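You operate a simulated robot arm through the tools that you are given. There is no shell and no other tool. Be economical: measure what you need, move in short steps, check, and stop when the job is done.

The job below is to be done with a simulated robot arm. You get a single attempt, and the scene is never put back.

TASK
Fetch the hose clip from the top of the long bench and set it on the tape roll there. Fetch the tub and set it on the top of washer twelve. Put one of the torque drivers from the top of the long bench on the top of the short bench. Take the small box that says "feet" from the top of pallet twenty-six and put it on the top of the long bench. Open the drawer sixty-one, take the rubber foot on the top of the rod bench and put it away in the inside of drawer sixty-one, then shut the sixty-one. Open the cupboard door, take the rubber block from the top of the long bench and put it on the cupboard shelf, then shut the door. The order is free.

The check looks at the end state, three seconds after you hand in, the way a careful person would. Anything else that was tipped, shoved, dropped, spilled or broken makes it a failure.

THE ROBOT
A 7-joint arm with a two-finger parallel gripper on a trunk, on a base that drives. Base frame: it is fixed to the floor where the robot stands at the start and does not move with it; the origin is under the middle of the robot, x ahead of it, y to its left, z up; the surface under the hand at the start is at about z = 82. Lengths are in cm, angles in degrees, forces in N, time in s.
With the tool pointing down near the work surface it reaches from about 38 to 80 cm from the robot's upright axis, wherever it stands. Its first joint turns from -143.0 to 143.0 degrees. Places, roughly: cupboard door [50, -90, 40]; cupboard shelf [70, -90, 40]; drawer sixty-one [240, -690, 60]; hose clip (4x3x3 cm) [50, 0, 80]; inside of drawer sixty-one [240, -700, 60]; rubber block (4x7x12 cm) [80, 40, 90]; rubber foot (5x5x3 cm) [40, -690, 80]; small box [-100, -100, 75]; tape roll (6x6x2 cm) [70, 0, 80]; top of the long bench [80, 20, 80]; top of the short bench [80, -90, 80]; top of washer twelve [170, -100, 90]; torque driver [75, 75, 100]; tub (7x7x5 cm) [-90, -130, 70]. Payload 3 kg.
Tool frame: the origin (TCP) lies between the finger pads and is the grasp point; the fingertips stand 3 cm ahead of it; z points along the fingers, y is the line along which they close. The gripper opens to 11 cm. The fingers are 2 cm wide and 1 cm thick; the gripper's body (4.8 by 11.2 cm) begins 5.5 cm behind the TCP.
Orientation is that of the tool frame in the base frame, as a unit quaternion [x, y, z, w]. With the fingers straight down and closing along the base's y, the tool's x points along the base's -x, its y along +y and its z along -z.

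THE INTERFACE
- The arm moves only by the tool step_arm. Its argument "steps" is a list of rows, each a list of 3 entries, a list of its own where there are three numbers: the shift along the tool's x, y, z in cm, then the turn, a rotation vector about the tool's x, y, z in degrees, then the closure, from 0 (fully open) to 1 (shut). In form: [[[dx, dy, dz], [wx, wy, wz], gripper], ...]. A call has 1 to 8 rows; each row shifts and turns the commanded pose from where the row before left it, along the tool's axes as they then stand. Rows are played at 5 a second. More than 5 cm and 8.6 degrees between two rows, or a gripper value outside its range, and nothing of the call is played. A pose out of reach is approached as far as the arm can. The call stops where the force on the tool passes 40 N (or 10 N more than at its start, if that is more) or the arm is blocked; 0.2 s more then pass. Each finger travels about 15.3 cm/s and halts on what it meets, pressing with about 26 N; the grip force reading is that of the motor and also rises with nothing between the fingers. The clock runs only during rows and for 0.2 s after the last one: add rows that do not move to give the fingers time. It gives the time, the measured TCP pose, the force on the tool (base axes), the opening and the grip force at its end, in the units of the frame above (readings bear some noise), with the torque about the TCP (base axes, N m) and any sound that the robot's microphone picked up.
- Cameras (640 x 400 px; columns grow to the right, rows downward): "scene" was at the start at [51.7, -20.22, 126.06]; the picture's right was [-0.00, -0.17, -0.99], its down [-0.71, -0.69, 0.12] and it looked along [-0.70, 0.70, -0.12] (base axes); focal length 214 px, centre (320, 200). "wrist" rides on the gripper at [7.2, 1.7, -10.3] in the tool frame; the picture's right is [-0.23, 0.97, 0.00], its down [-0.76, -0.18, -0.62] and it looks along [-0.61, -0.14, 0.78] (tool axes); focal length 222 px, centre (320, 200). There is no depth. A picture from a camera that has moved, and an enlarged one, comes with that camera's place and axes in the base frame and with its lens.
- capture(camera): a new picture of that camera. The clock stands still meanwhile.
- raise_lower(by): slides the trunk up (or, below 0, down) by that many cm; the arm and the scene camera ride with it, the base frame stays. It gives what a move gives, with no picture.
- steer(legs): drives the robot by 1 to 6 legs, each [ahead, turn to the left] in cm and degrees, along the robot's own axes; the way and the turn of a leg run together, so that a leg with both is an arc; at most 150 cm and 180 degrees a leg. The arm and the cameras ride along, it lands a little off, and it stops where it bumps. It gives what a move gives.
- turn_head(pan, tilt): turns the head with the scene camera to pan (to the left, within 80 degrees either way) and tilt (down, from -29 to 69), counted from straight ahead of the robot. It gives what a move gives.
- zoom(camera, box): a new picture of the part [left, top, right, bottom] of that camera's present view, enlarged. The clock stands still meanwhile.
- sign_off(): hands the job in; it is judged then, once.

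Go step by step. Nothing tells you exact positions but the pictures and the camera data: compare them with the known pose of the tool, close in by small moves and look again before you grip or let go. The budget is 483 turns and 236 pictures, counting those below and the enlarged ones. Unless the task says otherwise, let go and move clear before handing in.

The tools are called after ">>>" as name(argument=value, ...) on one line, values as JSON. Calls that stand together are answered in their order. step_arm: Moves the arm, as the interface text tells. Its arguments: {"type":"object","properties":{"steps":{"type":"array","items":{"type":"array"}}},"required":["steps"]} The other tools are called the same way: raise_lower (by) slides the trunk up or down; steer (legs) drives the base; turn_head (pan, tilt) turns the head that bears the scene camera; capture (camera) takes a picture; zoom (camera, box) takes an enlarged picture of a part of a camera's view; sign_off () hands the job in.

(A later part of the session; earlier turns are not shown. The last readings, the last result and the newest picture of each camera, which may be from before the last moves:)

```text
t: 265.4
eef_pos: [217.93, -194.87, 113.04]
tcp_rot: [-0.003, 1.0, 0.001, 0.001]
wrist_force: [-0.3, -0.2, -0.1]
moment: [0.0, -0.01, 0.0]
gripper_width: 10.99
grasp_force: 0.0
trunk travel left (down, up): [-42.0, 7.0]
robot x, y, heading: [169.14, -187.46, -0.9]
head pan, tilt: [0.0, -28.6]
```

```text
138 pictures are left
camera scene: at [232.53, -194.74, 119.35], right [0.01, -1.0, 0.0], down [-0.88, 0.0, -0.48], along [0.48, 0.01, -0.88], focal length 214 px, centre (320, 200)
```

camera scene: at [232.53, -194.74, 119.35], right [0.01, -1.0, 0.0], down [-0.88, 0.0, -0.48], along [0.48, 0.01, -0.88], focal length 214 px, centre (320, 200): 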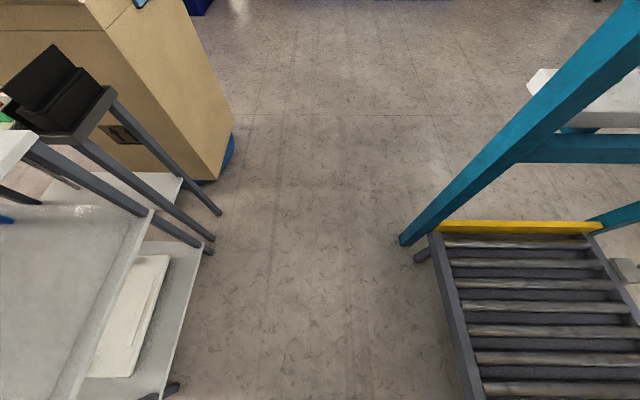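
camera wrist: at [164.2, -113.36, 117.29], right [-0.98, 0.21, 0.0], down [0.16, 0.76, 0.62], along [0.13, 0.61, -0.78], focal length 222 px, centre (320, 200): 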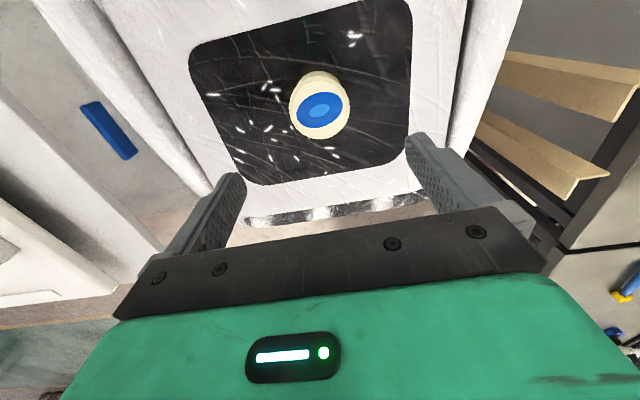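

The way past the teal gantry is open at larger x. I drive ahead to x ≈ 320 and look toward -y.

>>> steer(legs=[[150, 0], [0, -45], [0, -45]])

>>> capture(camera="scene")

```text
t: 277.2
eef_pos: [312.31, -238.26, 112.98]
tcp_rot: [0.712, 0.702, 0.001, 0.002]
wrist_force: [0.4, 0.1, 0.1]
moment: [0.0, 0.01, 0.01]
gripper_width: 11.0
grasp_force: 0.0
trunk travel left (down, up): [-42.0, 7.0]
robot x, y, heading: [326.47, -190.1, -91.7]
head pan, tilt: [0.0, -28.6]
```

```text
137 pictures are left
camera scene: at [311.81, -253.18, 119.37], right [-1.0, 0.01, 0.0], down [0.01, 0.88, -0.48], along [0.0, -0.48, -0.88], focal length 214 px, centre (320, 200)
```

scene: 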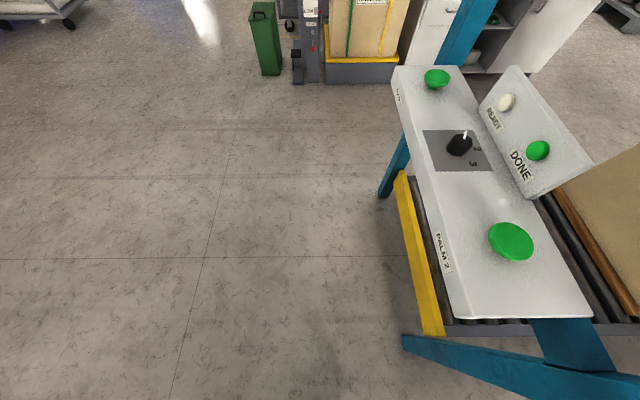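

I recentre the hand and advance along -y.

>>> step_arm(steps=[[[0, 4, 0], [0, 0, 0], 0], [[0, 4, 0], [0, 0, 0], 0], [[0, 4, 0], [0, 0, 0], 0], [[0, 2, 0], [0, 0, 0], 0], [[0, 0, 0], [0, 0, 0], 0]])

>>> steer(legs=[[110, 0]])

>>> capture(camera="scene")

>>> turn_head(pan=-60, tilt=-29)

>>> capture(camera="scene")

```text
t: 278.4
eef_pos: [326.55, -238.37, 113.14]
tcp_rot: [0.713, 0.701, 0.001, 0.002]
wrist_force: [-0.1, -0.5, 0.5]
moment: [0.04, 0.02, 0.0]
gripper_width: 11.0
grasp_force: 0.1
trunk travel left (down, up): [-42.0, 7.0]
robot x, y, heading: [326.47, -189.81, -91.5]
head pan, tilt: [0.0, -28.6]
```

```text
t: 284.0
eef_pos: [322.95, -348.46, 113.14]
tcp_rot: [0.713, 0.701, 0.0, 0.002]
wrist_force: [0.4, -0.5, 0.2]
moment: [-0.01, 0.03, -0.01]
gripper_width: 11.01
grasp_force: 0.0
trunk travel left (down, up): [-42.0, 7.0]
robot x, y, heading: [323.15, -300.02, -91.9]
head pan, tilt: [0.0, -28.6]
```

```text
136 pictures are left
camera scene: at [322.3, -363.44, 119.49], right [-1.0, 0.02, 0.0], down [0.02, 0.88, -0.48], along [-0.01, -0.48, -0.88], focal length 214 px, centre (320, 200)
```

scene: 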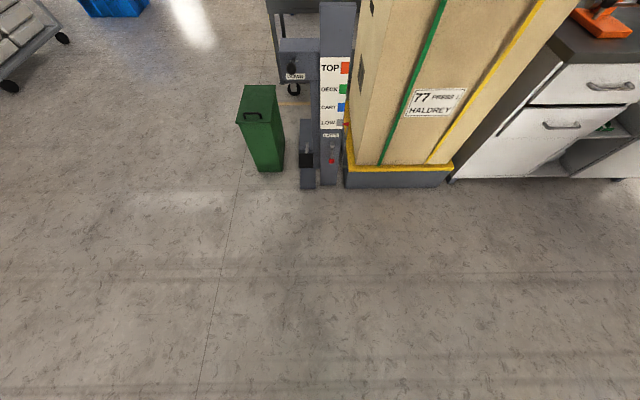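

```text
t: 285.3
eef_pos: [322.92, -348.46, 113.3]
tcp_rot: [0.713, 0.701, 0.001, 0.001]
wrist_force: [0.3, -0.5, 0.0]
moment: [0.04, -0.02, -0.01]
gripper_width: 11.01
grasp_force: 0.1
trunk travel left (down, up): [-42.0, 7.0]
robot x, y, heading: [322.98, -299.82, -92.0]
head pan, tilt: [-60.0, -28.6]
```

```text
135 pictures are left
camera scene: at [316.48, -363.34, 122.87], right [-0.5, 0.01, 0.86], down [-0.4, 0.88, -0.24], along [-0.77, -0.47, -0.44], focal length 214 px, centre (320, 200)
```

scene: 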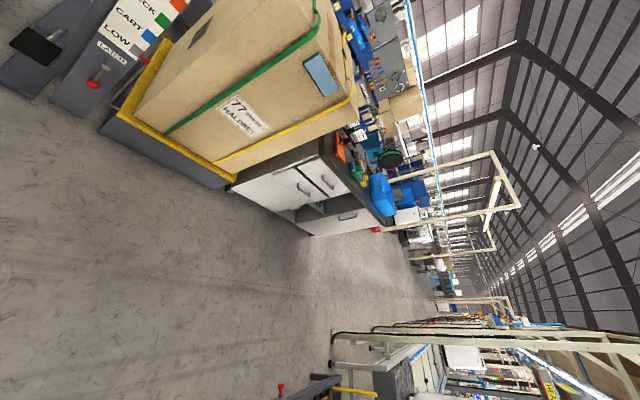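

A row of cabinets stands at y ≈ -460; the open lane is at larger x. I go around by x ≈ 420.

>>> turn_head(pan=0, tilt=-29)

>>> steer(legs=[[0, 50], [130, 0], [0, -48], [60, 0]])

>>> capture(camera="scene")

>>> turn_head(pan=-60, tilt=-29)

>>> capture(camera="scene")

```text
t: 286.6
eef_pos: [322.93, -348.51, 113.22]
tcp_rot: [0.713, 0.701, 0.0, 0.002]
wrist_force: [0.4, -1.1, 1.1]
moment: [-0.02, -0.02, -0.04]
gripper_width: 11.01
grasp_force: 0.1
trunk travel left (down, up): [-42.0, 7.0]
robot x, y, heading: [323.01, -300.15, -91.9]
head pan, tilt: [0.0, -28.6]
```

```text
t: 300.8
eef_pos: [419.5, -498.15, 113.09]
tcp_rot: [0.71, 0.705, 0.0, 0.002]
wrist_force: [0.0, 0.1, -0.3]
moment: [-0.02, -0.03, 0.01]
gripper_width: 11.01
grasp_force: 0.1
trunk travel left (down, up): [-42.0, 7.0]
robot x, y, heading: [419.36, -449.62, -91.4]
head pan, tilt: [0.0, -28.6]
```

```text
134 pictures are left
camera scene: at [419.06, -513.15, 119.53], right [-1.0, 0.01, 0.0], down [0.01, 0.88, -0.48], along [0.0, -0.48, -0.88], focal length 214 px, centre (320, 200)
```

scene: 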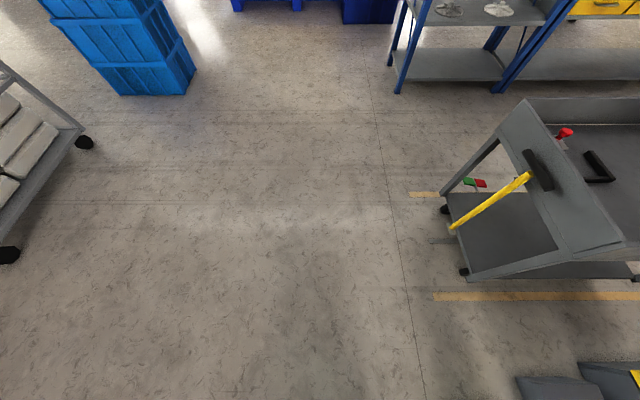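

```text
t: 302.1
eef_pos: [419.53, -498.21, 113.25]
tcp_rot: [0.71, 0.705, 0.001, 0.002]
wrist_force: [-1.0, 0.4, -0.4]
moment: [-0.01, 0.04, -0.02]
gripper_width: 10.98
grasp_force: 0.0
trunk travel left (down, up): [-42.0, 7.0]
robot x, y, heading: [419.92, -449.58, -91.0]
head pan, tilt: [-60.0, -28.6]
```

```text
133 pictures are left
camera scene: at [413.25, -513.09, 122.91], right [-0.5, 0.01, 0.86], down [-0.41, 0.88, -0.24], along [-0.76, -0.47, -0.44], focal length 214 px, centre (320, 200)
```

scene: 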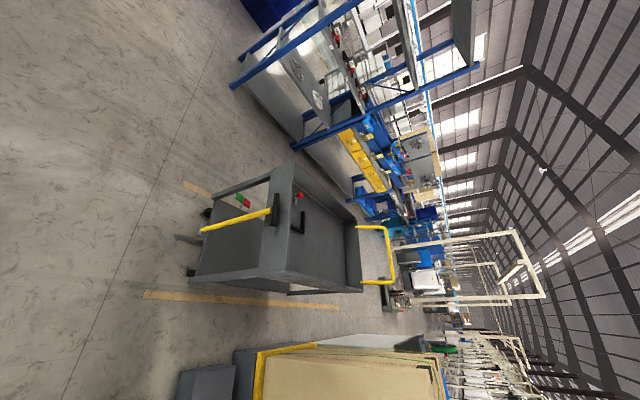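

The aisle between the grey cart (y > -580) and the blue-framed bench row (y ≈ -690) is free. I drive down and along it.

>>> turn_head(pan=0, tilt=-29)

>>> steer(legs=[[120, 0], [58, 0], [0, -45], [0, -44], [90, 0]])

>>> turn_head(pan=50, tilt=-20)

>>> capture(camera="scene")

```text
t: 303.4
eef_pos: [419.54, -498.12, 113.23]
tcp_rot: [0.709, 0.705, 0.001, 0.002]
wrist_force: [-0.3, 0.1, 0.8]
moment: [-0.03, 0.0, 0.03]
gripper_width: 11.02
grasp_force: 0.1
trunk travel left (down, up): [-42.0, 7.0]
robot x, y, heading: [419.83, -449.55, -91.4]
head pan, tilt: [0.0, -28.6]
```

```text
t: 320.8
eef_pos: [277.33, -627.91, 113.2]
tcp_rot: [1.0, 0.007, -0.001, 0.002]
wrist_force: [-0.6, -0.2, -0.3]
moment: [-0.04, 0.03, -0.01]
gripper_width: 11.03
grasp_force: 0.2
trunk travel left (down, up): [-42.0, 7.0]
robot x, y, heading: [325.67, -628.67, -179.8]
head pan, tilt: [0.0, -28.6]
```

```text
t: 322.0
eef_pos: [277.07, -627.82, 113.26]
tcp_rot: [1.0, 0.007, 0.001, 0.002]
wrist_force: [0.3, -0.4, 0.0]
moment: [0.0, 0.02, -0.02]
gripper_width: 11.02
grasp_force: 0.0
trunk travel left (down, up): [-42.0, 7.0]
robot x, y, heading: [325.72, -628.87, -180.2]
head pan, tilt: [50.0, -20.0]
```

```text
132 pictures are left
camera scene: at [263.07, -633.79, 121.46], right [-0.01, 0.64, -0.77], down [0.94, -0.25, -0.22], along [-0.33, -0.73, -0.6], focal length 214 px, centre (320, 200)
```

scene: 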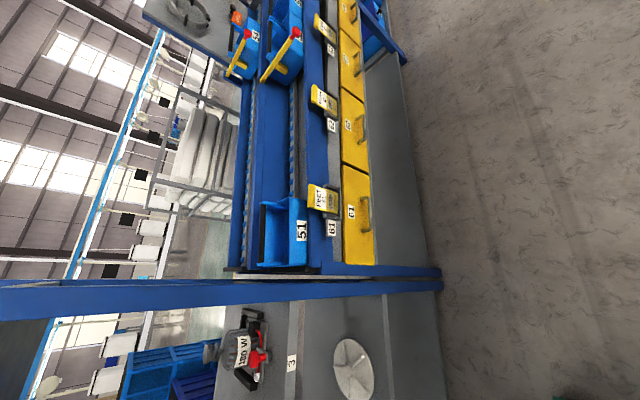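

Yellow drawers with numbers come into view. I zoom on them.

>>> zoom(camera="scene", box=[220, 130, 440, 280])

>>> zoom(camera="scene", box=[220, 0, 440, 150])

```text
2.67 times, centred on (330, 205) of scene
camera zoom: at [263.07, -633.79, 121.46], right [-0.01, 0.64, -0.77], down [0.94, -0.25, -0.22], along [-0.33, -0.73, -0.6], focal length 572 px, centre (293, 187)
```

zoom: 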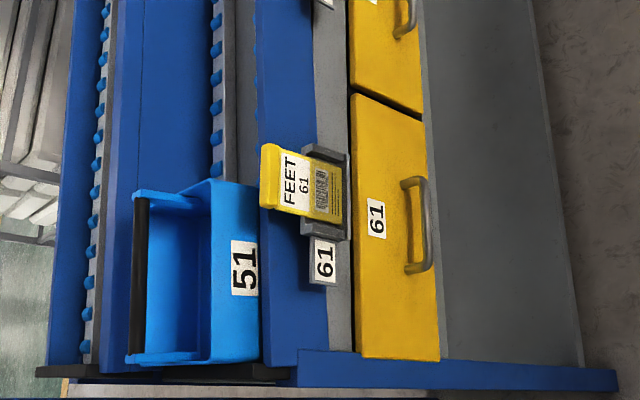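

```text
2.67 times, centred on (330, 75) of scene
camera zoom: at [263.07, -633.79, 121.46], right [-0.01, 0.64, -0.77], down [0.94, -0.25, -0.22], along [-0.33, -0.73, -0.6], focal length 572 px, centre (293, 533)
```

zoom: 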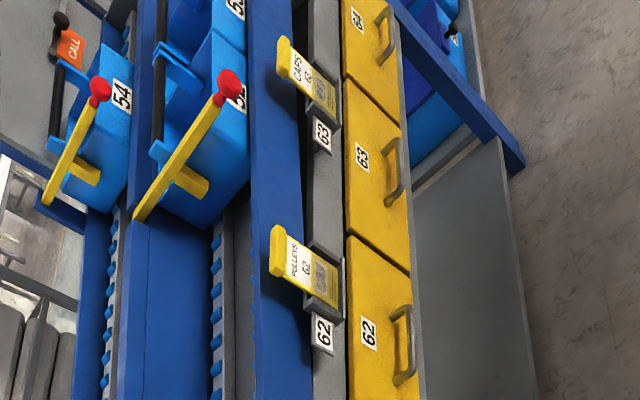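

Drawer 61 with its bar handle is at about (241, -684, 56). Before going closer I check the other side of the aisle.

>>> turn_head(pan=-50, tilt=-20)

>>> capture(camera="scene")

>>> turn_head(pan=0, tilt=-29)

>>> capture(camera="scene")

```text
t: 323.8
eef_pos: [277.3, -627.78, 113.32]
tcp_rot: [1.0, 0.006, -0.001, 0.002]
wrist_force: [-0.2, -1.0, 0.1]
moment: [0.02, -0.02, 0.02]
gripper_width: 11.01
grasp_force: 0.1
trunk travel left (down, up): [-42.0, 7.0]
robot x, y, heading: [325.69, -628.6, -179.9]
head pan, tilt: [-50.0, -20.0]
```

```text
129 pictures are left
camera scene: at [262.9, -622.15, 121.42], right [-0.01, 0.65, 0.76], down [0.94, 0.27, -0.22], along [-0.35, 0.71, -0.61], focal length 214 px, centre (320, 200)
```

scene: 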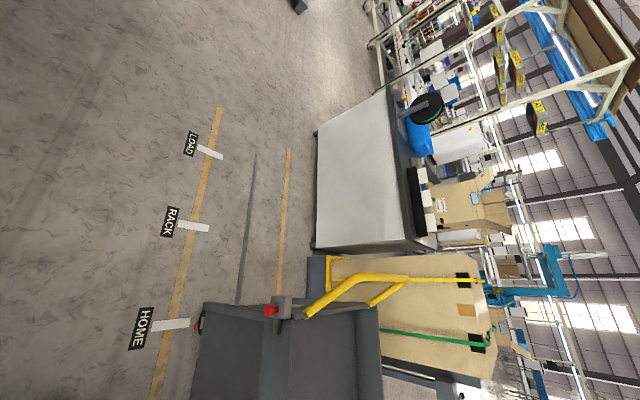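

```text
t: 325.0
eef_pos: [277.16, -627.89, 113.21]
tcp_rot: [1.0, 0.007, -0.001, 0.002]
wrist_force: [0.6, -0.1, -0.3]
moment: [0.02, 0.0, -0.01]
gripper_width: 11.01
grasp_force: 0.1
trunk travel left (down, up): [-42.0, 7.0]
robot x, y, heading: [325.77, -628.52, -180.0]
head pan, tilt: [0.0, -28.6]
```

```text
128 pictures are left
camera scene: at [261.91, -627.99, 119.63], right [-0.01, 1.0, 0.0], down [0.88, 0.01, -0.48], along [-0.48, -0.01, -0.88], focal length 214 px, centre (320, 200)
```

scene: 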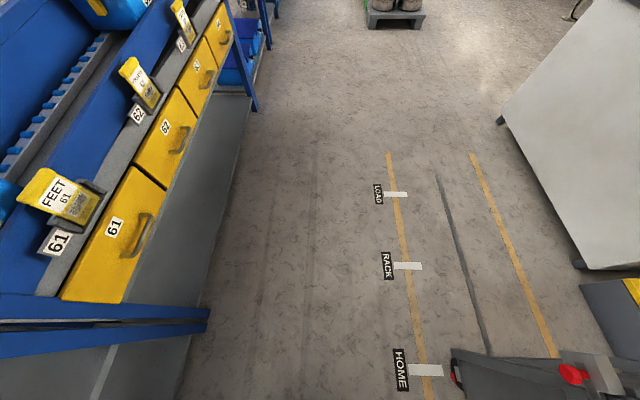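

I drive to about (241, -610) and face the drawer.

>>> steer(legs=[[0, -12], [86, 0], [0, 51], [0, 51]])

>>> capture(camera="scene")

```text
t: 335.4
eef_pos: [240.38, -658.63, 113.37]
tcp_rot: [0.702, 0.712, -0.002, 0.002]
wrist_force: [1.8, 0.6, -0.8]
moment: [0.0, 0.13, 0.07]
gripper_width: 11.01
grasp_force: 0.0
trunk travel left (down, up): [-42.0, 7.0]
robot x, y, heading: [234.65, -610.09, -91.9]
head pan, tilt: [0.0, -28.6]
stopped in leg 4: the robot was blocked; the commanded pose is now the measured one
```

```text
127 pictures are left
camera scene: at [240.29, -673.62, 119.76], right [-1.0, -0.01, 0.0], down [-0.01, 0.88, -0.48], along [0.01, -0.48, -0.88], focal length 214 px, centre (320, 200)
```

scene: 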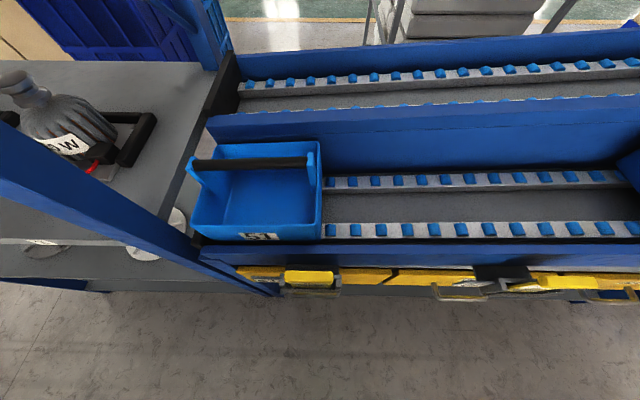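

I yaw the hand 90° so the fingers will close vertically, then pitch to horizontal.

>>> step_arm(steps=[[[0, 0, 0], [0, 0, 8.5], 0], [[0, 0, 0], [0, 0, 8.5], 0], [[0, 0, 0], [0, 0, 8.5], 0], [[0, 0, 0], [0, 0, 8.5], 0], [[0, 0, 0], [0, 0, 8.5], 0], [[0, 0, 0], [0, 0, 8.5], 0], [[0, 0, 0], [0, 0, 8.5], 0], [[0, 0, 0], [0, 0, 8.5], 0]])

>>> step_arm(steps=[[[0, 0, 0], [0, 0, 8.5], 0], [[0, 0, 0], [0, 0, 8.5], 0], [[0, 0, 0], [0, 0, 5], 0], [[0, 0, 0], [-8.5, 0, 0], 0], [[0, 0, 0], [-8.5, 0, 0], 0], [[0, 0, 0], [-8.5, 0, 0], 0], [[0, 0, 0], [-8.5, 0, 0], 0], [[0, 0, 0], [-8.5, 0, 0], 0]])

>>> step_arm(steps=[[[0, 0, 0], [-8.5, 0, 0], 0], [[0, 0, 0], [-8.5, 0, 0], 0], [[0, 0, 0], [-8.5, 0, 0], 0], [[0, 0, 0], [-8.5, 0, 0], 0], [[0, 0, 0], [-8.5, 0, 0], 0], [[0, 0, 0], [-5, 0, 0], 0], [[0, 0, 0], [0, 0, 0], 0]])

>>> raise_lower(by=-30)

>>> capture(camera="wrist")

>>> capture(camera="scene")

```text
t: 337.2
eef_pos: [240.18, -658.69, 113.26]
tcp_rot: [0.981, 0.196, 0.002, 0.002]
wrist_force: [0.5, -1.0, 0.0]
moment: [-0.06, -0.01, 0.03]
gripper_width: 11.01
grasp_force: 0.1
trunk travel left (down, up): [-42.0, 7.0]
robot x, y, heading: [234.62, -609.98, -92.0]
head pan, tilt: [0.0, -28.6]
```

```text
t: 339.0
eef_pos: [240.75, -661.1, 114.68]
tcp_rot: [0.932, 0.006, 0.004, 0.362]
wrist_force: [-0.3, -0.2, 1.0]
moment: [0.0, -0.01, 0.03]
gripper_width: 11.0
grasp_force: 0.0
out of reach, approached as far as the arm can: row 8
trunk travel left (down, up): [-42.0, 7.0]
robot x, y, heading: [234.07, -610.33, -91.8]
head pan, tilt: [0.0, -28.6]
```

```text
t: 340.6
eef_pos: [240.53, -674.58, 122.91]
tcp_rot: [0.74, 0.003, 0.006, 0.672]
wrist_force: [-0.4, -0.1, 0.2]
moment: [-0.02, 0.0, -0.02]
gripper_width: 10.99
grasp_force: 0.1
out of reach, approached as far as the arm can: row 1, 2, 3, 4, 5, 6
trunk travel left (down, up): [-42.0, 7.0]
robot x, y, heading: [234.89, -610.04, -91.8]
head pan, tilt: [0.0, -28.6]
```

```text
t: 343.6
eef_pos: [240.46, -674.59, 92.99]
tcp_rot: [0.74, 0.004, 0.006, 0.673]
wrist_force: [0.7, -0.3, -0.1]
moment: [-0.02, 0.02, 0.0]
gripper_width: 11.0
grasp_force: 0.1
trunk travel left (down, up): [-12.0, 37.0]
robot x, y, heading: [234.45, -610.06, -91.7]
head pan, tilt: [0.0, -28.6]
```

```text
126 pictures are left
camera wrist: at [247.56, -664.39, 95.72], right [-0.23, -0.1, 0.97], down [-0.77, 0.63, -0.12], along [-0.6, -0.77, -0.22], focal length 222 px, centre (320, 200)
```

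wrist: 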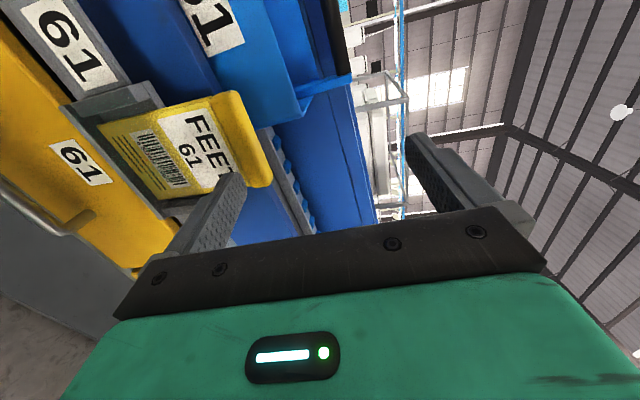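

```text
125 pictures are left
camera scene: at [225.04, -668.51, 93.55], right [0.0, 0.1, -1.0], down [0.88, -0.46, -0.04], along [-0.47, -0.88, -0.09], focal length 214 px, centre (320, 200)
```

scene: 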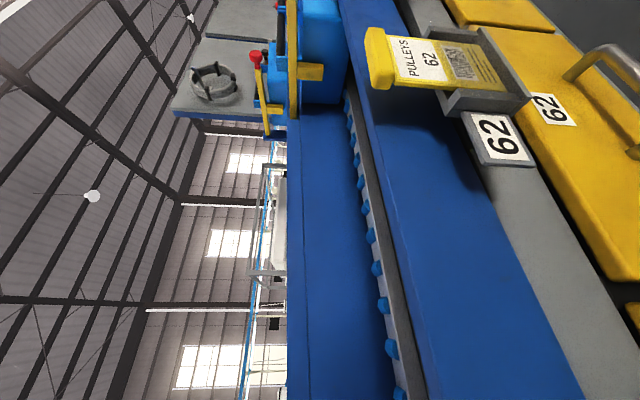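

The hand is level and clear of the tag. I lower further to the handle height.

>>> raise_lower(by=-12)

>>> step_arm(steps=[[[0, -4, 0], [0, 0, 0], 0.3], [[0, -4, 0], [0, 0, 0], 0.3], [[0, -4, 0], [0, 0, 0], 0.3], [[0, -4, 0], [0, 0, 0], 0.3], [[0, -4, 0], [0, 0, 0], 0.3], [[0, -3, 0], [0, 0, 0], 0.3], [[0, 0, 0], [0, 0, 0], 0.3]])

>>> turn_head(pan=0, tilt=45)

>>> capture(camera="wrist")

>>> capture(camera="scene")

```text
t: 344.9
eef_pos: [240.43, -674.78, 82.77]
tcp_rot: [0.731, 0.004, 0.007, 0.683]
wrist_force: [-1.6, 1.4, 10.9]
moment: [-0.45, -0.04, -0.06]
gripper_width: 11.01
grasp_force: 0.0
trunk travel left (down, up): [-0.9, 48.1]
robot x, y, heading: [234.57, -610.23, -91.9]
head pan, tilt: [0.0, -28.6]
stopped: the force on the tool passed its limit at 50 N (the readings are from after the stop); the commanded pose is now the measured one
```

```text
t: 345.2
eef_pos: [240.48, -674.86, 83.51]
tcp_rot: [0.718, 0.001, 0.009, 0.696]
wrist_force: [-3.0, 3.0, 36.1]
moment: [-1.28, -0.05, -0.13]
gripper_width: 9.49
grasp_force: 18.0
out of reach, approached as far as the arm can: row 1
trunk travel left (down, up): [-0.9, 48.1]
robot x, y, heading: [234.46, -610.26, -91.7]
head pan, tilt: [0.0, -28.6]
stopped in row 1: the force on the tool passed its limit at 60 N (the readings are from after the stop); the commanded pose is now the measured one
```

```text
t: 346.7
eef_pos: [240.47, -674.66, 83.04]
tcp_rot: [0.722, 0.002, 0.008, 0.692]
wrist_force: [-1.9, 5.0, 52.1]
moment: [-1.86, -0.02, -0.03]
gripper_width: 10.43
grasp_force: 26.3
trunk travel left (down, up): [-0.9, 48.1]
robot x, y, heading: [234.51, -610.08, -92.0]
head pan, tilt: [0.0, 45.0]
```

```text
124 pictures are left
camera wrist: at [247.6, -664.36, 85.32], right [-0.24, -0.05, 0.97], down [-0.77, 0.62, -0.16], along [-0.59, -0.78, -0.18], focal length 222 px, centre (320, 200)
```

wrist: 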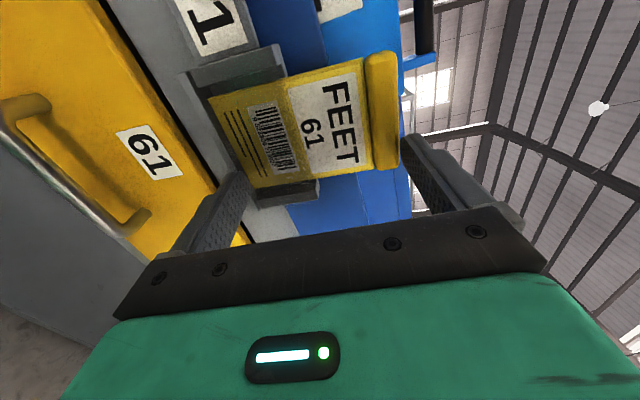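

```text
123 pictures are left
camera scene: at [236.22, -669.85, 83.27], right [0.01, 0.04, -1.0], down [0.7, 0.72, 0.04], along [0.72, -0.7, -0.02], focal length 214 px, centre (320, 200)
```

scene: 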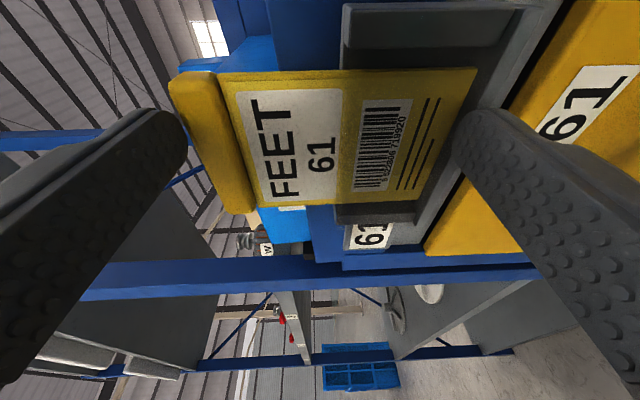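

The lower finger has met the tag holder, which juts out farther than I took it. I raise at once and back off before lowering.

>>> raise_lower(by=4)

>>> capture(camera="scene")

>>> steer(legs=[[-12, 0]])

>>> capture(camera="scene")

```text
t: 347.5
eef_pos: [240.53, -674.91, 86.62]
tcp_rot: [0.725, 0.002, 0.008, 0.689]
wrist_force: [0.8, 0.6, 0.2]
moment: [0.0, -0.02, -0.03]
gripper_width: 7.7
grasp_force: 0.2
trunk travel left (down, up): [-4.9, 44.1]
robot x, y, heading: [234.45, -609.93, -91.5]
head pan, tilt: [0.0, 45.0]
```

```text
122 pictures are left
camera scene: at [236.23, -670.04, 86.83], right [0.01, 0.05, -1.0], down [0.7, 0.72, 0.04], along [0.72, -0.7, -0.03], focal length 214 px, centre (320, 200)
```

scene: 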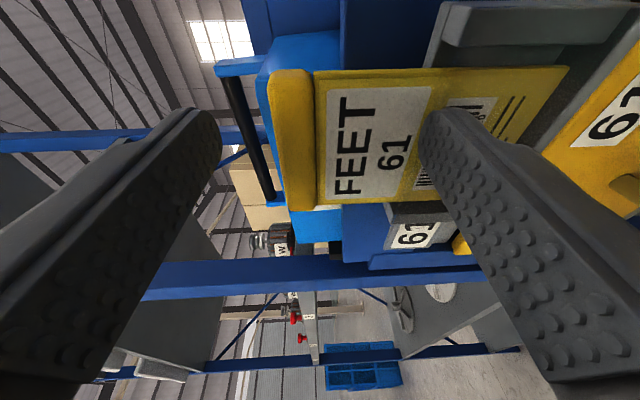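

```text
t: 348.7
eef_pos: [241.0, -663.09, 86.71]
tcp_rot: [0.724, 0.003, 0.008, 0.69]
wrist_force: [0.4, 0.5, -0.3]
moment: [-0.03, -0.03, -0.01]
gripper_width: 7.69
grasp_force: 0.0
trunk travel left (down, up): [-4.9, 44.1]
robot x, y, heading: [235.18, -597.88, -91.9]
head pan, tilt: [0.0, 45.0]
```

```text
121 pictures are left
camera scene: at [236.58, -658.2, 86.98], right [0.01, 0.05, -1.0], down [0.7, 0.72, 0.04], along [0.72, -0.7, -0.03], focal length 214 px, centre (320, 200)
```

scene: 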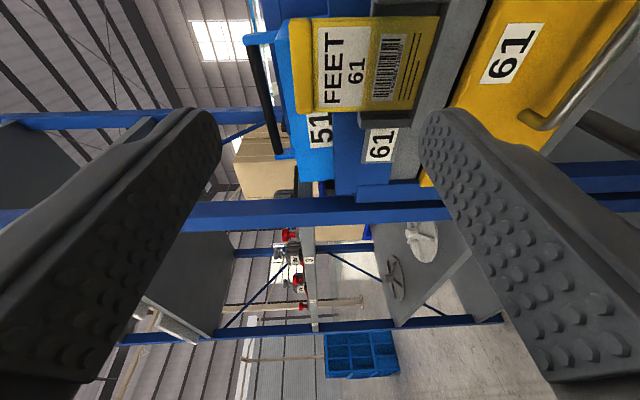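

I back off clear. Now I lower fully and see how far down the level hand can go.

>>> raise_lower(by=-4.8)

>>> step_arm(steps=[[[0, -4, 0], [0, 0, 0], 0.3], [[0, -4, 0], [0, 0, 0], 0.3], [[0, -4, 0], [0, 0, 0], 0.3], [[0, -4, 0], [0, 0, 0], 0.3], [[0, -4, 0], [0, 0, 0], 0.3], [[0, -4, 0], [0, 0, 0], 0.3], [[0, 0, 0], [0, 0, 0], 0.3]])

>>> capture(camera="scene")

>>> capture(camera="wrist")

```text
t: 349.6
eef_pos: [240.82, -662.94, 82.05]
tcp_rot: [0.724, 0.002, 0.008, 0.69]
wrist_force: [-0.2, -0.5, 0.2]
moment: [-0.01, 0.02, 0.01]
gripper_width: 7.71
grasp_force: 0.0
trunk travel left (down, up): [-0.1, 48.9]
robot x, y, heading: [235.09, -598.18, -91.7]
head pan, tilt: [0.0, 45.0]
```

```text
t: 351.2
eef_pos: [241.7, -662.78, 59.76]
tcp_rot: [0.724, 0.001, 0.008, 0.69]
wrist_force: [0.8, -0.7, -0.6]
moment: [-0.04, 0.01, -0.04]
gripper_width: 7.71
grasp_force: 0.0
out of reach, approached as far as the arm can: row 1, 2
trunk travel left (down, up): [-0.1, 48.9]
robot x, y, heading: [234.75, -598.22, -91.9]
head pan, tilt: [0.0, 45.0]
```

```text
120 pictures are left
camera scene: at [237.45, -657.94, 59.98], right [0.01, 0.05, -1.0], down [0.7, 0.72, 0.04], along [0.72, -0.7, -0.03], focal length 214 px, centre (320, 200)
```

scene: 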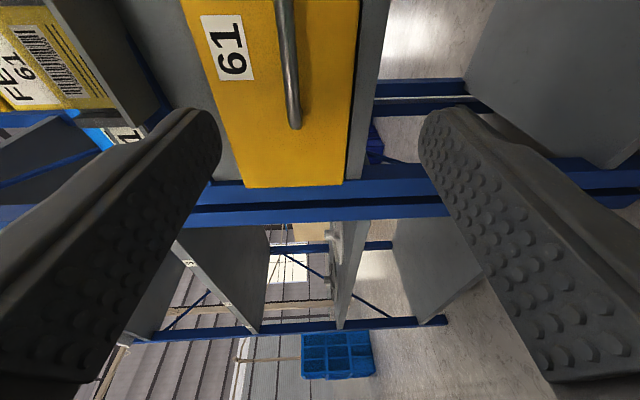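

```text
119 pictures are left
camera wrist: at [248.83, -652.46, 62.06], right [-0.23, -0.05, 0.97], down [-0.77, 0.62, -0.15], along [-0.59, -0.78, -0.19], focal length 222 px, centre (320, 200)
```

wrist: 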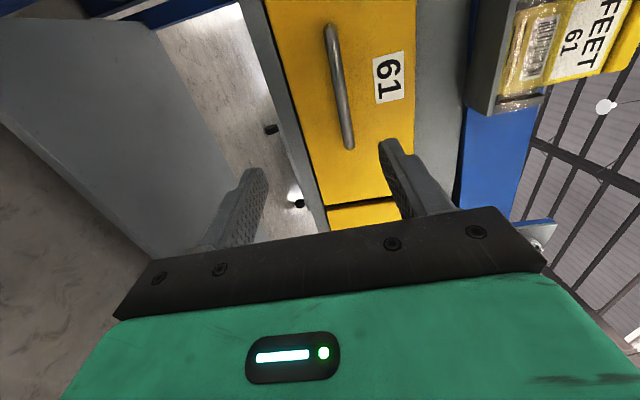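

Handle bar: x 235–249, z ≈ 61.3, y ≈ -681. I raise 2 cm, drive 13 cm forward and look again.

>>> step_arm(steps=[[[0, 2, 0], [0, 0, 0], 0.3], [[0, 0, 0], [0, 0, 0], 0.3]])

>>> steer(legs=[[12, 0]])

>>> capture(camera="scene")

>>> capture(camera="wrist")

```text
t: 351.8
eef_pos: [241.9, -662.76, 61.76]
tcp_rot: [0.725, 0.001, 0.008, 0.689]
wrist_force: [0.4, 0.1, -0.4]
moment: [0.0, 0.0, 0.01]
gripper_width: 7.7
grasp_force: 0.1
trunk travel left (down, up): [-0.1, 48.9]
robot x, y, heading: [235.35, -598.54, -92.2]
head pan, tilt: [0.0, 45.0]
```

```text
t: 353.1
eef_pos: [241.33, -675.11, 61.8]
tcp_rot: [0.724, 0.001, 0.009, 0.69]
wrist_force: [-0.5, -0.1, -0.6]
moment: [0.0, 0.0, 0.03]
gripper_width: 7.71
grasp_force: 0.1
trunk travel left (down, up): [-0.1, 48.9]
robot x, y, heading: [234.56, -609.87, -92.1]
head pan, tilt: [0.0, 45.0]
```

```text
118 pictures are left
camera scene: at [237.05, -670.21, 62.04], right [0.01, 0.05, -1.0], down [0.7, 0.72, 0.04], along [0.72, -0.7, -0.03], focal length 214 px, centre (320, 200)
```

scene: 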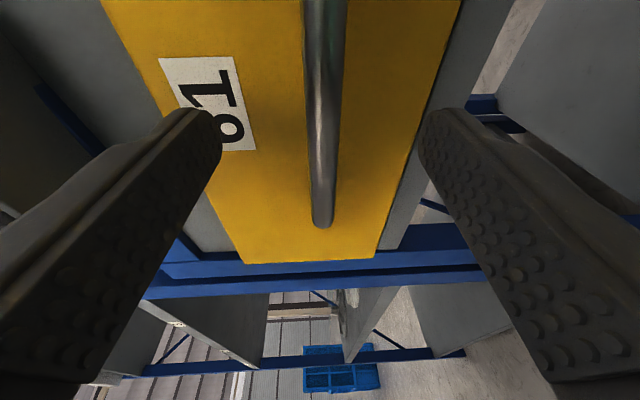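

```text
117 pictures are left
camera wrist: at [248.44, -664.75, 64.12], right [-0.24, -0.05, 0.97], down [-0.77, 0.62, -0.15], along [-0.6, -0.78, -0.19], focal length 222 px, centre (320, 200)
```

wrist: 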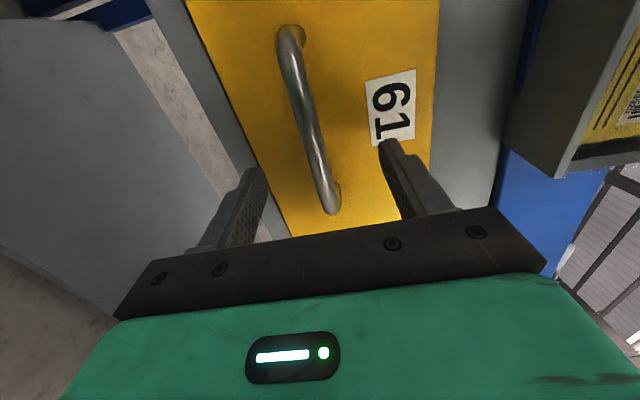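

The bar is centred between the fingers. I advance 4.5 cm and close on it.

>>> step_arm(steps=[[[0, 0.1, 1.5], [0, 0, 0], 0.3], [[0, 0.1, 1.5], [0, 0, 0], 0.3], [[0, 0, 1.5], [0, 0, 0], 0.3], [[0, 0, 0], [0, 0, 0], 0.5], [[0, 0, 0], [0, 0, 0], 0.7], [[0, 0, 0], [0, 0, 0], 0.85], [[0, 0, 0], [0, 0, 0], 1], [[0, 0, 0], [0, 0, 0], 1]])

>>> capture(camera="scene")

```text
t: 353.9
eef_pos: [241.46, -679.05, 62.29]
tcp_rot: [0.723, 0.002, 0.007, 0.691]
wrist_force: [0.3, 27.7, 27.1]
moment: [-2.05, 0.19, -0.28]
gripper_width: 6.81
grasp_force: 13.6
trunk travel left (down, up): [-0.1, 48.9]
robot x, y, heading: [234.46, -610.62, -91.8]
head pan, tilt: [0.0, 45.0]
stopped in row 4: the force on the tool passed its limit at 57 N (the readings are from after the stop); the commanded pose is now the measured one
```

```text
116 pictures are left
camera scene: at [237.09, -674.15, 62.46], right [0.01, 0.05, -1.0], down [0.7, 0.72, 0.04], along [0.72, -0.7, -0.03], focal length 214 px, centre (320, 200)
```

scene: 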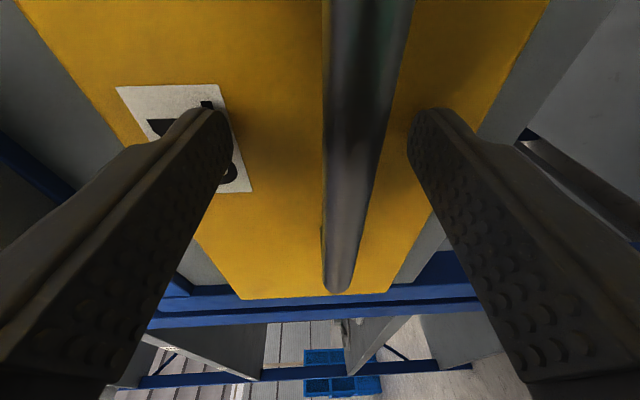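

The fingertips touched the drawer face. I ease back 1 cm, lower 1.4 cm to centre, and close.

>>> step_arm(steps=[[[0, 0, -1], [0, 0, 0], 0.3], [[0, -1.4, 0], [0, 0, 0], 0.3], [[0, 0, 0], [0, 0, 0], 0.3]])

>>> capture(camera="scene")

```text
t: 354.7
eef_pos: [241.39, -678.03, 60.41]
tcp_rot: [0.727, 0.001, 0.008, 0.687]
wrist_force: [0.3, 0.8, 0.3]
moment: [0.0, -0.01, 0.01]
gripper_width: 7.66
grasp_force: 0.1
trunk travel left (down, up): [-0.1, 48.9]
robot x, y, heading: [234.49, -610.34, -91.9]
head pan, tilt: [0.0, 45.0]
```

```text
115 pictures are left
camera scene: at [237.1, -673.18, 60.64], right [0.01, 0.06, -1.0], down [0.7, 0.72, 0.05], along [0.72, -0.7, -0.03], focal length 214 px, centre (320, 200)
```

scene: 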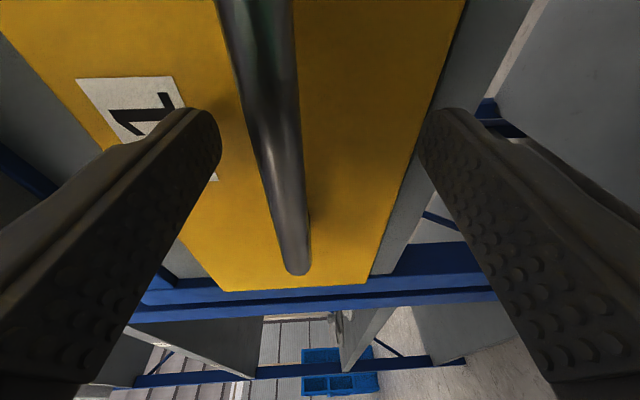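

>>> step_arm(steps=[[[0, 0.9, 0], [0, 0, 0], 0.3], [[0, 0, 0], [0, 0, 0], 0.5], [[0, 0, 0], [0, 0, 0], 0.6], [[0, 0, 0], [0, 0, 0], 0.7], [[0, 0, 0], [0, 0, 0], 0.85], [[0, 0, 0], [0, 0, 0], 1], [[0, 0, 0], [0, 0, 0], 1]])

>>> capture(camera="scene")

```text
t: 356.3
eef_pos: [241.36, -678.21, 61.57]
tcp_rot: [0.725, 0.001, 0.007, 0.689]
wrist_force: [0.0, -0.9, 21.1]
moment: [-0.14, 0.8, -0.07]
gripper_width: 1.36
grasp_force: 45.4
trunk travel left (down, up): [-0.1, 48.9]
robot x, y, heading: [234.86, -610.62, -91.7]
head pan, tilt: [0.0, 45.0]
```

```text
114 pictures are left
camera scene: at [237.09, -673.25, 61.77], right [0.01, 0.05, -1.0], down [0.7, 0.72, 0.04], along [0.72, -0.7, -0.03], focal length 214 px, centre (320, 200)
```

scene: 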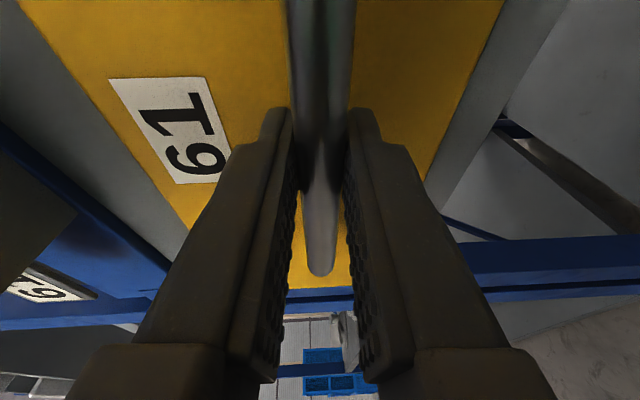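

The bar is gripped. I pull the drawer by backing the base.

>>> steer(legs=[[-10, 0]])

>>> capture(camera="scene")

```text
t: 357.7
eef_pos: [241.43, -668.18, 61.53]
tcp_rot: [0.724, -0.001, 0.005, 0.689]
wrist_force: [-0.7, -0.5, -6.5]
moment: [-0.05, 0.69, 0.11]
gripper_width: 1.37
grasp_force: 44.2
trunk travel left (down, up): [-0.1, 48.9]
robot x, y, heading: [234.96, -600.52, -92.1]
head pan, tilt: [0.0, 45.0]
stopped in leg 1: the force on the tool passed its limit at 42 N (the readings are from after the stop); the commanded pose is now the measured one
```

```text
113 pictures are left
camera scene: at [237.18, -663.33, 61.78], right [0.01, 0.05, -1.0], down [0.7, 0.71, 0.04], along [0.71, -0.7, -0.03], focal length 214 px, centre (320, 200)
```

scene: 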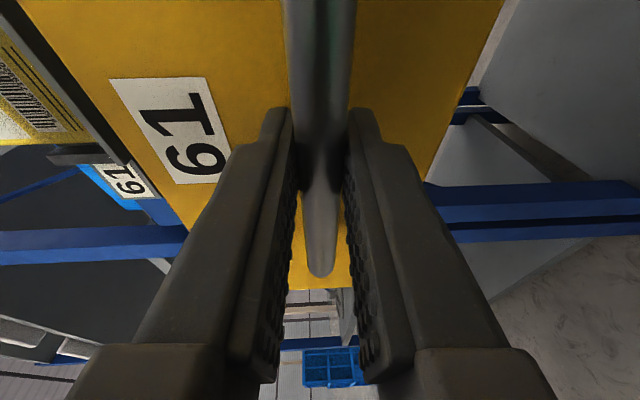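

Drawer is 10 cm open. I pull further.

>>> steer(legs=[[-9, 0]])

>>> capture(camera="wrist")

```text
t: 358.8
eef_pos: [241.51, -659.2, 61.54]
tcp_rot: [0.724, -0.003, 0.005, 0.689]
wrist_force: [-22.0, 0.6, -9.3]
moment: [0.0, 0.88, -0.94]
gripper_width: 1.34
grasp_force: 45.5
trunk travel left (down, up): [-0.1, 48.9]
robot x, y, heading: [235.03, -590.98, -91.9]
head pan, tilt: [0.0, 45.0]
```

```text
112 pictures are left
camera wrist: at [248.7, -649.02, 63.86], right [-0.24, -0.05, 0.97], down [-0.76, 0.63, -0.15], along [-0.6, -0.78, -0.19], focal length 222 px, centre (320, 200)
```

wrist: 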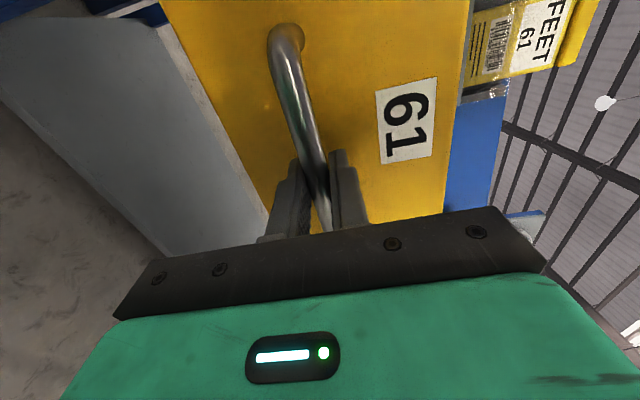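

>>> steer(legs=[[-4, 0]])

>>> step_arm(steps=[[[0, 0, 0], [0, 0, 0], 0.8], [[0, 0, 0], [0, 0, 0], 0.5], [[0, 0, 0], [0, 0, 0], 0.4], [[0, 0, 0], [0, 0, 0], 0.4]])

>>> steer(legs=[[-10, 0]])

>>> capture(camera="scene")

```text
t: 359.7
eef_pos: [241.61, -655.4, 61.6]
tcp_rot: [0.724, -0.003, 0.003, 0.689]
wrist_force: [-14.7, -1.5, -13.1]
moment: [0.08, 0.85, -0.35]
gripper_width: 1.36
grasp_force: 44.8
trunk travel left (down, up): [-0.1, 48.9]
robot x, y, heading: [235.52, -587.44, -92.1]
head pan, tilt: [0.0, 45.0]
```

```text
t: 360.7
eef_pos: [241.58, -655.28, 61.61]
tcp_rot: [0.724, -0.002, 0.003, 0.689]
wrist_force: [0.2, -0.9, 0.3]
moment: [0.0, 0.01, -0.02]
gripper_width: 6.6
grasp_force: 0.1
trunk travel left (down, up): [-0.1, 48.9]
robot x, y, heading: [235.36, -587.58, -92.0]
head pan, tilt: [0.0, 45.0]
```

```text
t: 361.8
eef_pos: [241.76, -645.01, 61.74]
tcp_rot: [0.725, -0.004, 0.003, 0.689]
wrist_force: [-0.3, -0.5, -0.4]
moment: [-0.06, 0.01, 0.02]
gripper_width: 6.59
grasp_force: 0.0
trunk travel left (down, up): [-0.1, 48.9]
robot x, y, heading: [235.83, -577.37, -92.2]
head pan, tilt: [0.0, 45.0]
```

```text
111 pictures are left
camera scene: at [237.58, -640.18, 61.89], right [0.01, 0.05, -1.0], down [0.71, 0.7, 0.04], along [0.71, -0.71, -0.03], focal length 214 px, centre (320, 200)
```

scene: 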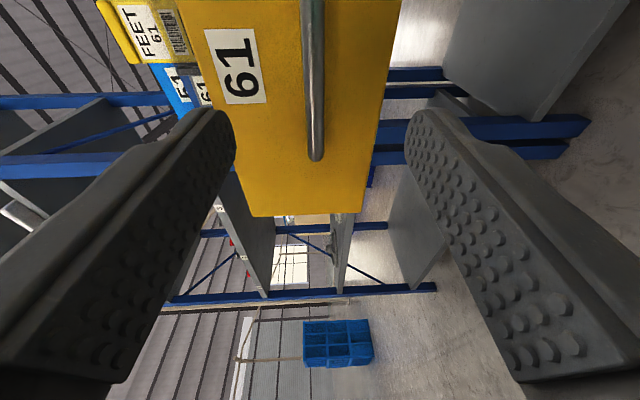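

The drawer is open about 23 cm. I raise the trunk and return the tool to pointing down.

>>> raise_lower(by=44)

>>> step_arm(steps=[[[0, 0, 0], [8.5, 0, 0], 0.2], [[0, 0, 0], [8.5, 0, 0], 0], [[0, 0, 0], [8.5, 0, 0], 0], [[0, 0, 0], [8.5, 0, 0], 0], [[0, 0, 0], [8.5, 0, 0], 0], [[0, 0, 0], [8.5, 0, 0], 0], [[0, 0, 0], [8.5, 0, 0], 0], [[0, 0, 0], [8.5, 0, 0], 0]])

>>> step_arm(steps=[[[0, 0, 0], [8.5, 0, 0], 0], [[0, 0, 0], [8.5, 0, 0], 0], [[0, -4, -2], [0, 0, -8.5], 0], [[0, 0, -2], [0, 0, -8.5], 0], [[0, 0, -2], [0, 0, -8.5], 0], [[0, 0, -2], [0, 0, -8.5], 0], [[0, 0, -2], [0, 0, -8.5], 0], [[0, 0, 0], [0, 0, -8.5], 0]])

>>> step_arm(steps=[[[0, 0, 0], [0, 0, -8.5], 0], [[0, 0, 0], [0, 0, -8.5], 0], [[0, 0, 0], [0, 0, -8.5], 0], [[0, 0, 0], [0, 0, -8.5], 0], [[0, 0, 0], [0, 0, -5], 0], [[0, 0, 0], [0, 0, 0], 0]])

>>> turn_head(pan=0, tilt=-29)

>>> capture(camera="scene")

```text
refused: 44 is not a number from -40 to 40
```

```text
t: 363.6
eef_pos: [242.01, -644.97, 61.73]
tcp_rot: [0.986, -0.002, 0.005, 0.164]
wrist_force: [2.0, 0.5, -1.4]
moment: [-0.1, 0.21, -0.1]
gripper_width: 11.01
grasp_force: 0.1
trunk travel left (down, up): [-0.1, 48.9]
robot x, y, heading: [235.68, -577.26, -92.0]
head pan, tilt: [0.0, 45.0]
```

```text
t: 365.4
eef_pos: [241.66, -640.69, 71.55]
tcp_rot: [0.903, 0.429, -0.004, 0.018]
wrist_force: [0.1, 0.8, -0.7]
moment: [0.0, -0.02, -0.03]
gripper_width: 11.03
grasp_force: 0.2
trunk travel left (down, up): [-0.1, 48.9]
robot x, y, heading: [236.07, -577.41, -91.9]
head pan, tilt: [0.0, 45.0]
```

```text
t: 366.8
eef_pos: [241.67, -640.68, 71.52]
tcp_rot: [0.707, 0.707, -0.01, 0.016]
wrist_force: [0.1, 0.4, -0.2]
moment: [0.02, 0.01, -0.02]
gripper_width: 11.0
grasp_force: 0.1
trunk travel left (down, up): [-0.1, 48.9]
robot x, y, heading: [235.4, -577.21, -92.2]
head pan, tilt: [0.0, 45.0]
```

```text
t: 368.3
eef_pos: [241.76, -640.74, 71.47]
tcp_rot: [0.708, 0.706, -0.01, 0.016]
wrist_force: [0.9, -1.1, 0.0]
moment: [-0.02, 0.01, 0.02]
gripper_width: 11.01
grasp_force: 0.0
trunk travel left (down, up): [-0.1, 48.9]
robot x, y, heading: [235.8, -577.3, -91.8]
head pan, tilt: [0.0, -28.6]
```

```text
110 pictures are left
camera scene: at [241.34, -655.47, 78.41], right [-1.0, 0.0, -0.01], down [0.01, 0.86, -0.51], along [0.01, -0.51, -0.86], focal length 214 px, centre (320, 200)
```

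scene: 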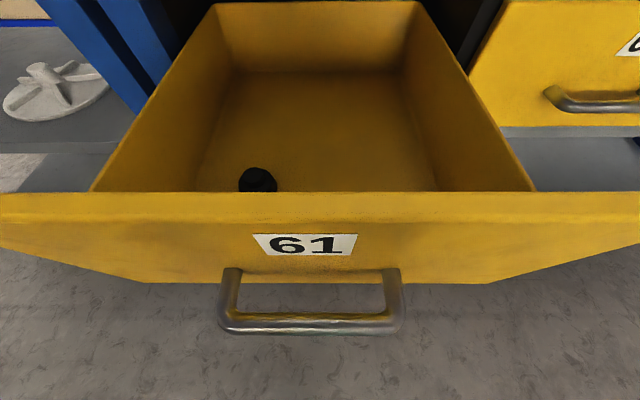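

The drawer stands open; its inside spans x 226–257, y -661 to -681. I raise the trunk and drive toward the rod bench at x ≈ 40.

>>> raise_lower(by=40)

>>> step_arm(steps=[[[4, 0, 0], [0, 0, 0], 0], [[4, 0, 0], [0, 0, 0], 0], [[4, -2, 0], [0, 0, 0], 0], [[3, -3, 0], [0, 0, 0], 0], [[0, 0, 0], [0, 0, 0], 0]])

>>> steer(legs=[[0, -45], [0, -45], [100, 0]])

>>> capture(camera="scene")

>>> turn_head(pan=50, tilt=-20)

>>> capture(camera="scene")

```text
t: 372.1
eef_pos: [241.8, -640.68, 111.48]
tcp_rot: [0.708, 0.706, -0.01, 0.016]
wrist_force: [0.0, 0.2, -0.2]
moment: [-0.02, -0.02, -0.04]
gripper_width: 11.02
grasp_force: 0.0
trunk travel left (down, up): [-40.1, 8.9]
robot x, y, heading: [235.74, -577.11, -92.4]
head pan, tilt: [0.0, -28.6]
```

```text
t: 373.3
eef_pos: [236.85, -625.76, 111.06]
tcp_rot: [0.708, 0.706, -0.01, 0.017]
wrist_force: [-0.4, 0.6, -0.4]
moment: [-0.03, 0.0, 0.04]
gripper_width: 11.0
grasp_force: 0.0
trunk travel left (down, up): [-40.1, 8.9]
robot x, y, heading: [235.94, -577.55, -91.8]
head pan, tilt: [0.0, -28.6]
```

```text
t: 375.8
eef_pos: [203.82, -611.87, 111.06]
tcp_rot: [0.918, 0.397, -0.014, 0.012]
wrist_force: [-0.8, 1.5, 0.6]
moment: [-0.07, -0.06, -0.02]
gripper_width: 11.01
grasp_force: 0.0
trunk travel left (down, up): [-40.1, 8.9]
robot x, y, heading: [237.26, -576.67, -132.5]
head pan, tilt: [0.0, -28.6]
stopped in leg 1: the robot was blocked; the commanded pose is now the measured one
```

```text
109 pictures are left
camera scene: at [193.24, -622.56, 117.95], right [-0.73, 0.68, -0.01], down [0.59, 0.62, -0.51], along [-0.34, -0.38, -0.86], focal length 214 px, centre (320, 200)
```

scene: 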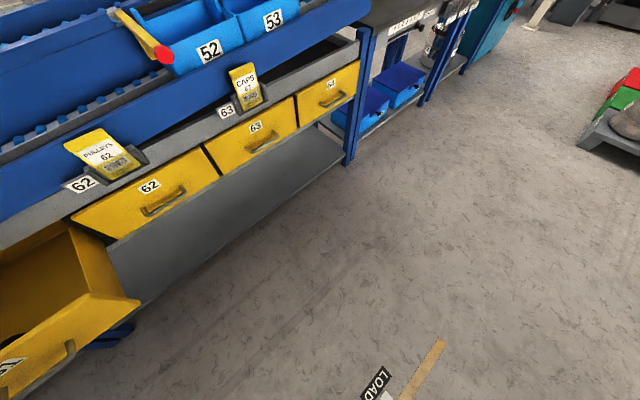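

```text
t: 377.0
eef_pos: [203.9, -611.93, 111.07]
tcp_rot: [0.917, 0.397, -0.015, 0.011]
wrist_force: [-0.5, 0.2, 0.4]
moment: [-0.01, 0.01, 0.0]
gripper_width: 11.03
grasp_force: 0.0
trunk travel left (down, up): [-40.1, 8.9]
robot x, y, heading: [237.06, -576.93, -132.4]
head pan, tilt: [50.0, -20.0]
```

```text
108 pictures are left
camera scene: at [198.34, -625.78, 119.77], right [-0.48, 0.41, -0.77], down [0.83, 0.5, -0.25], along [0.28, -0.76, -0.58], focal length 214 px, centre (320, 200)
```

scene: 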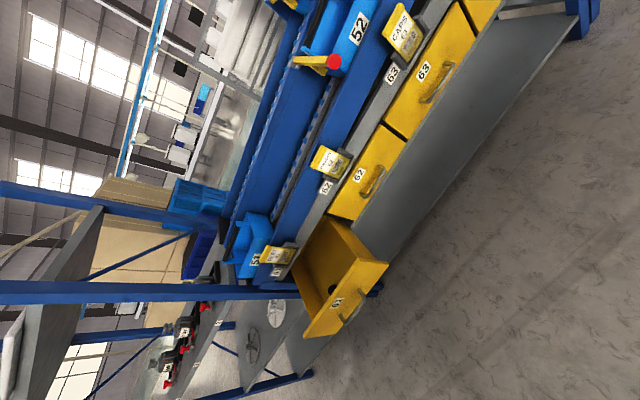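

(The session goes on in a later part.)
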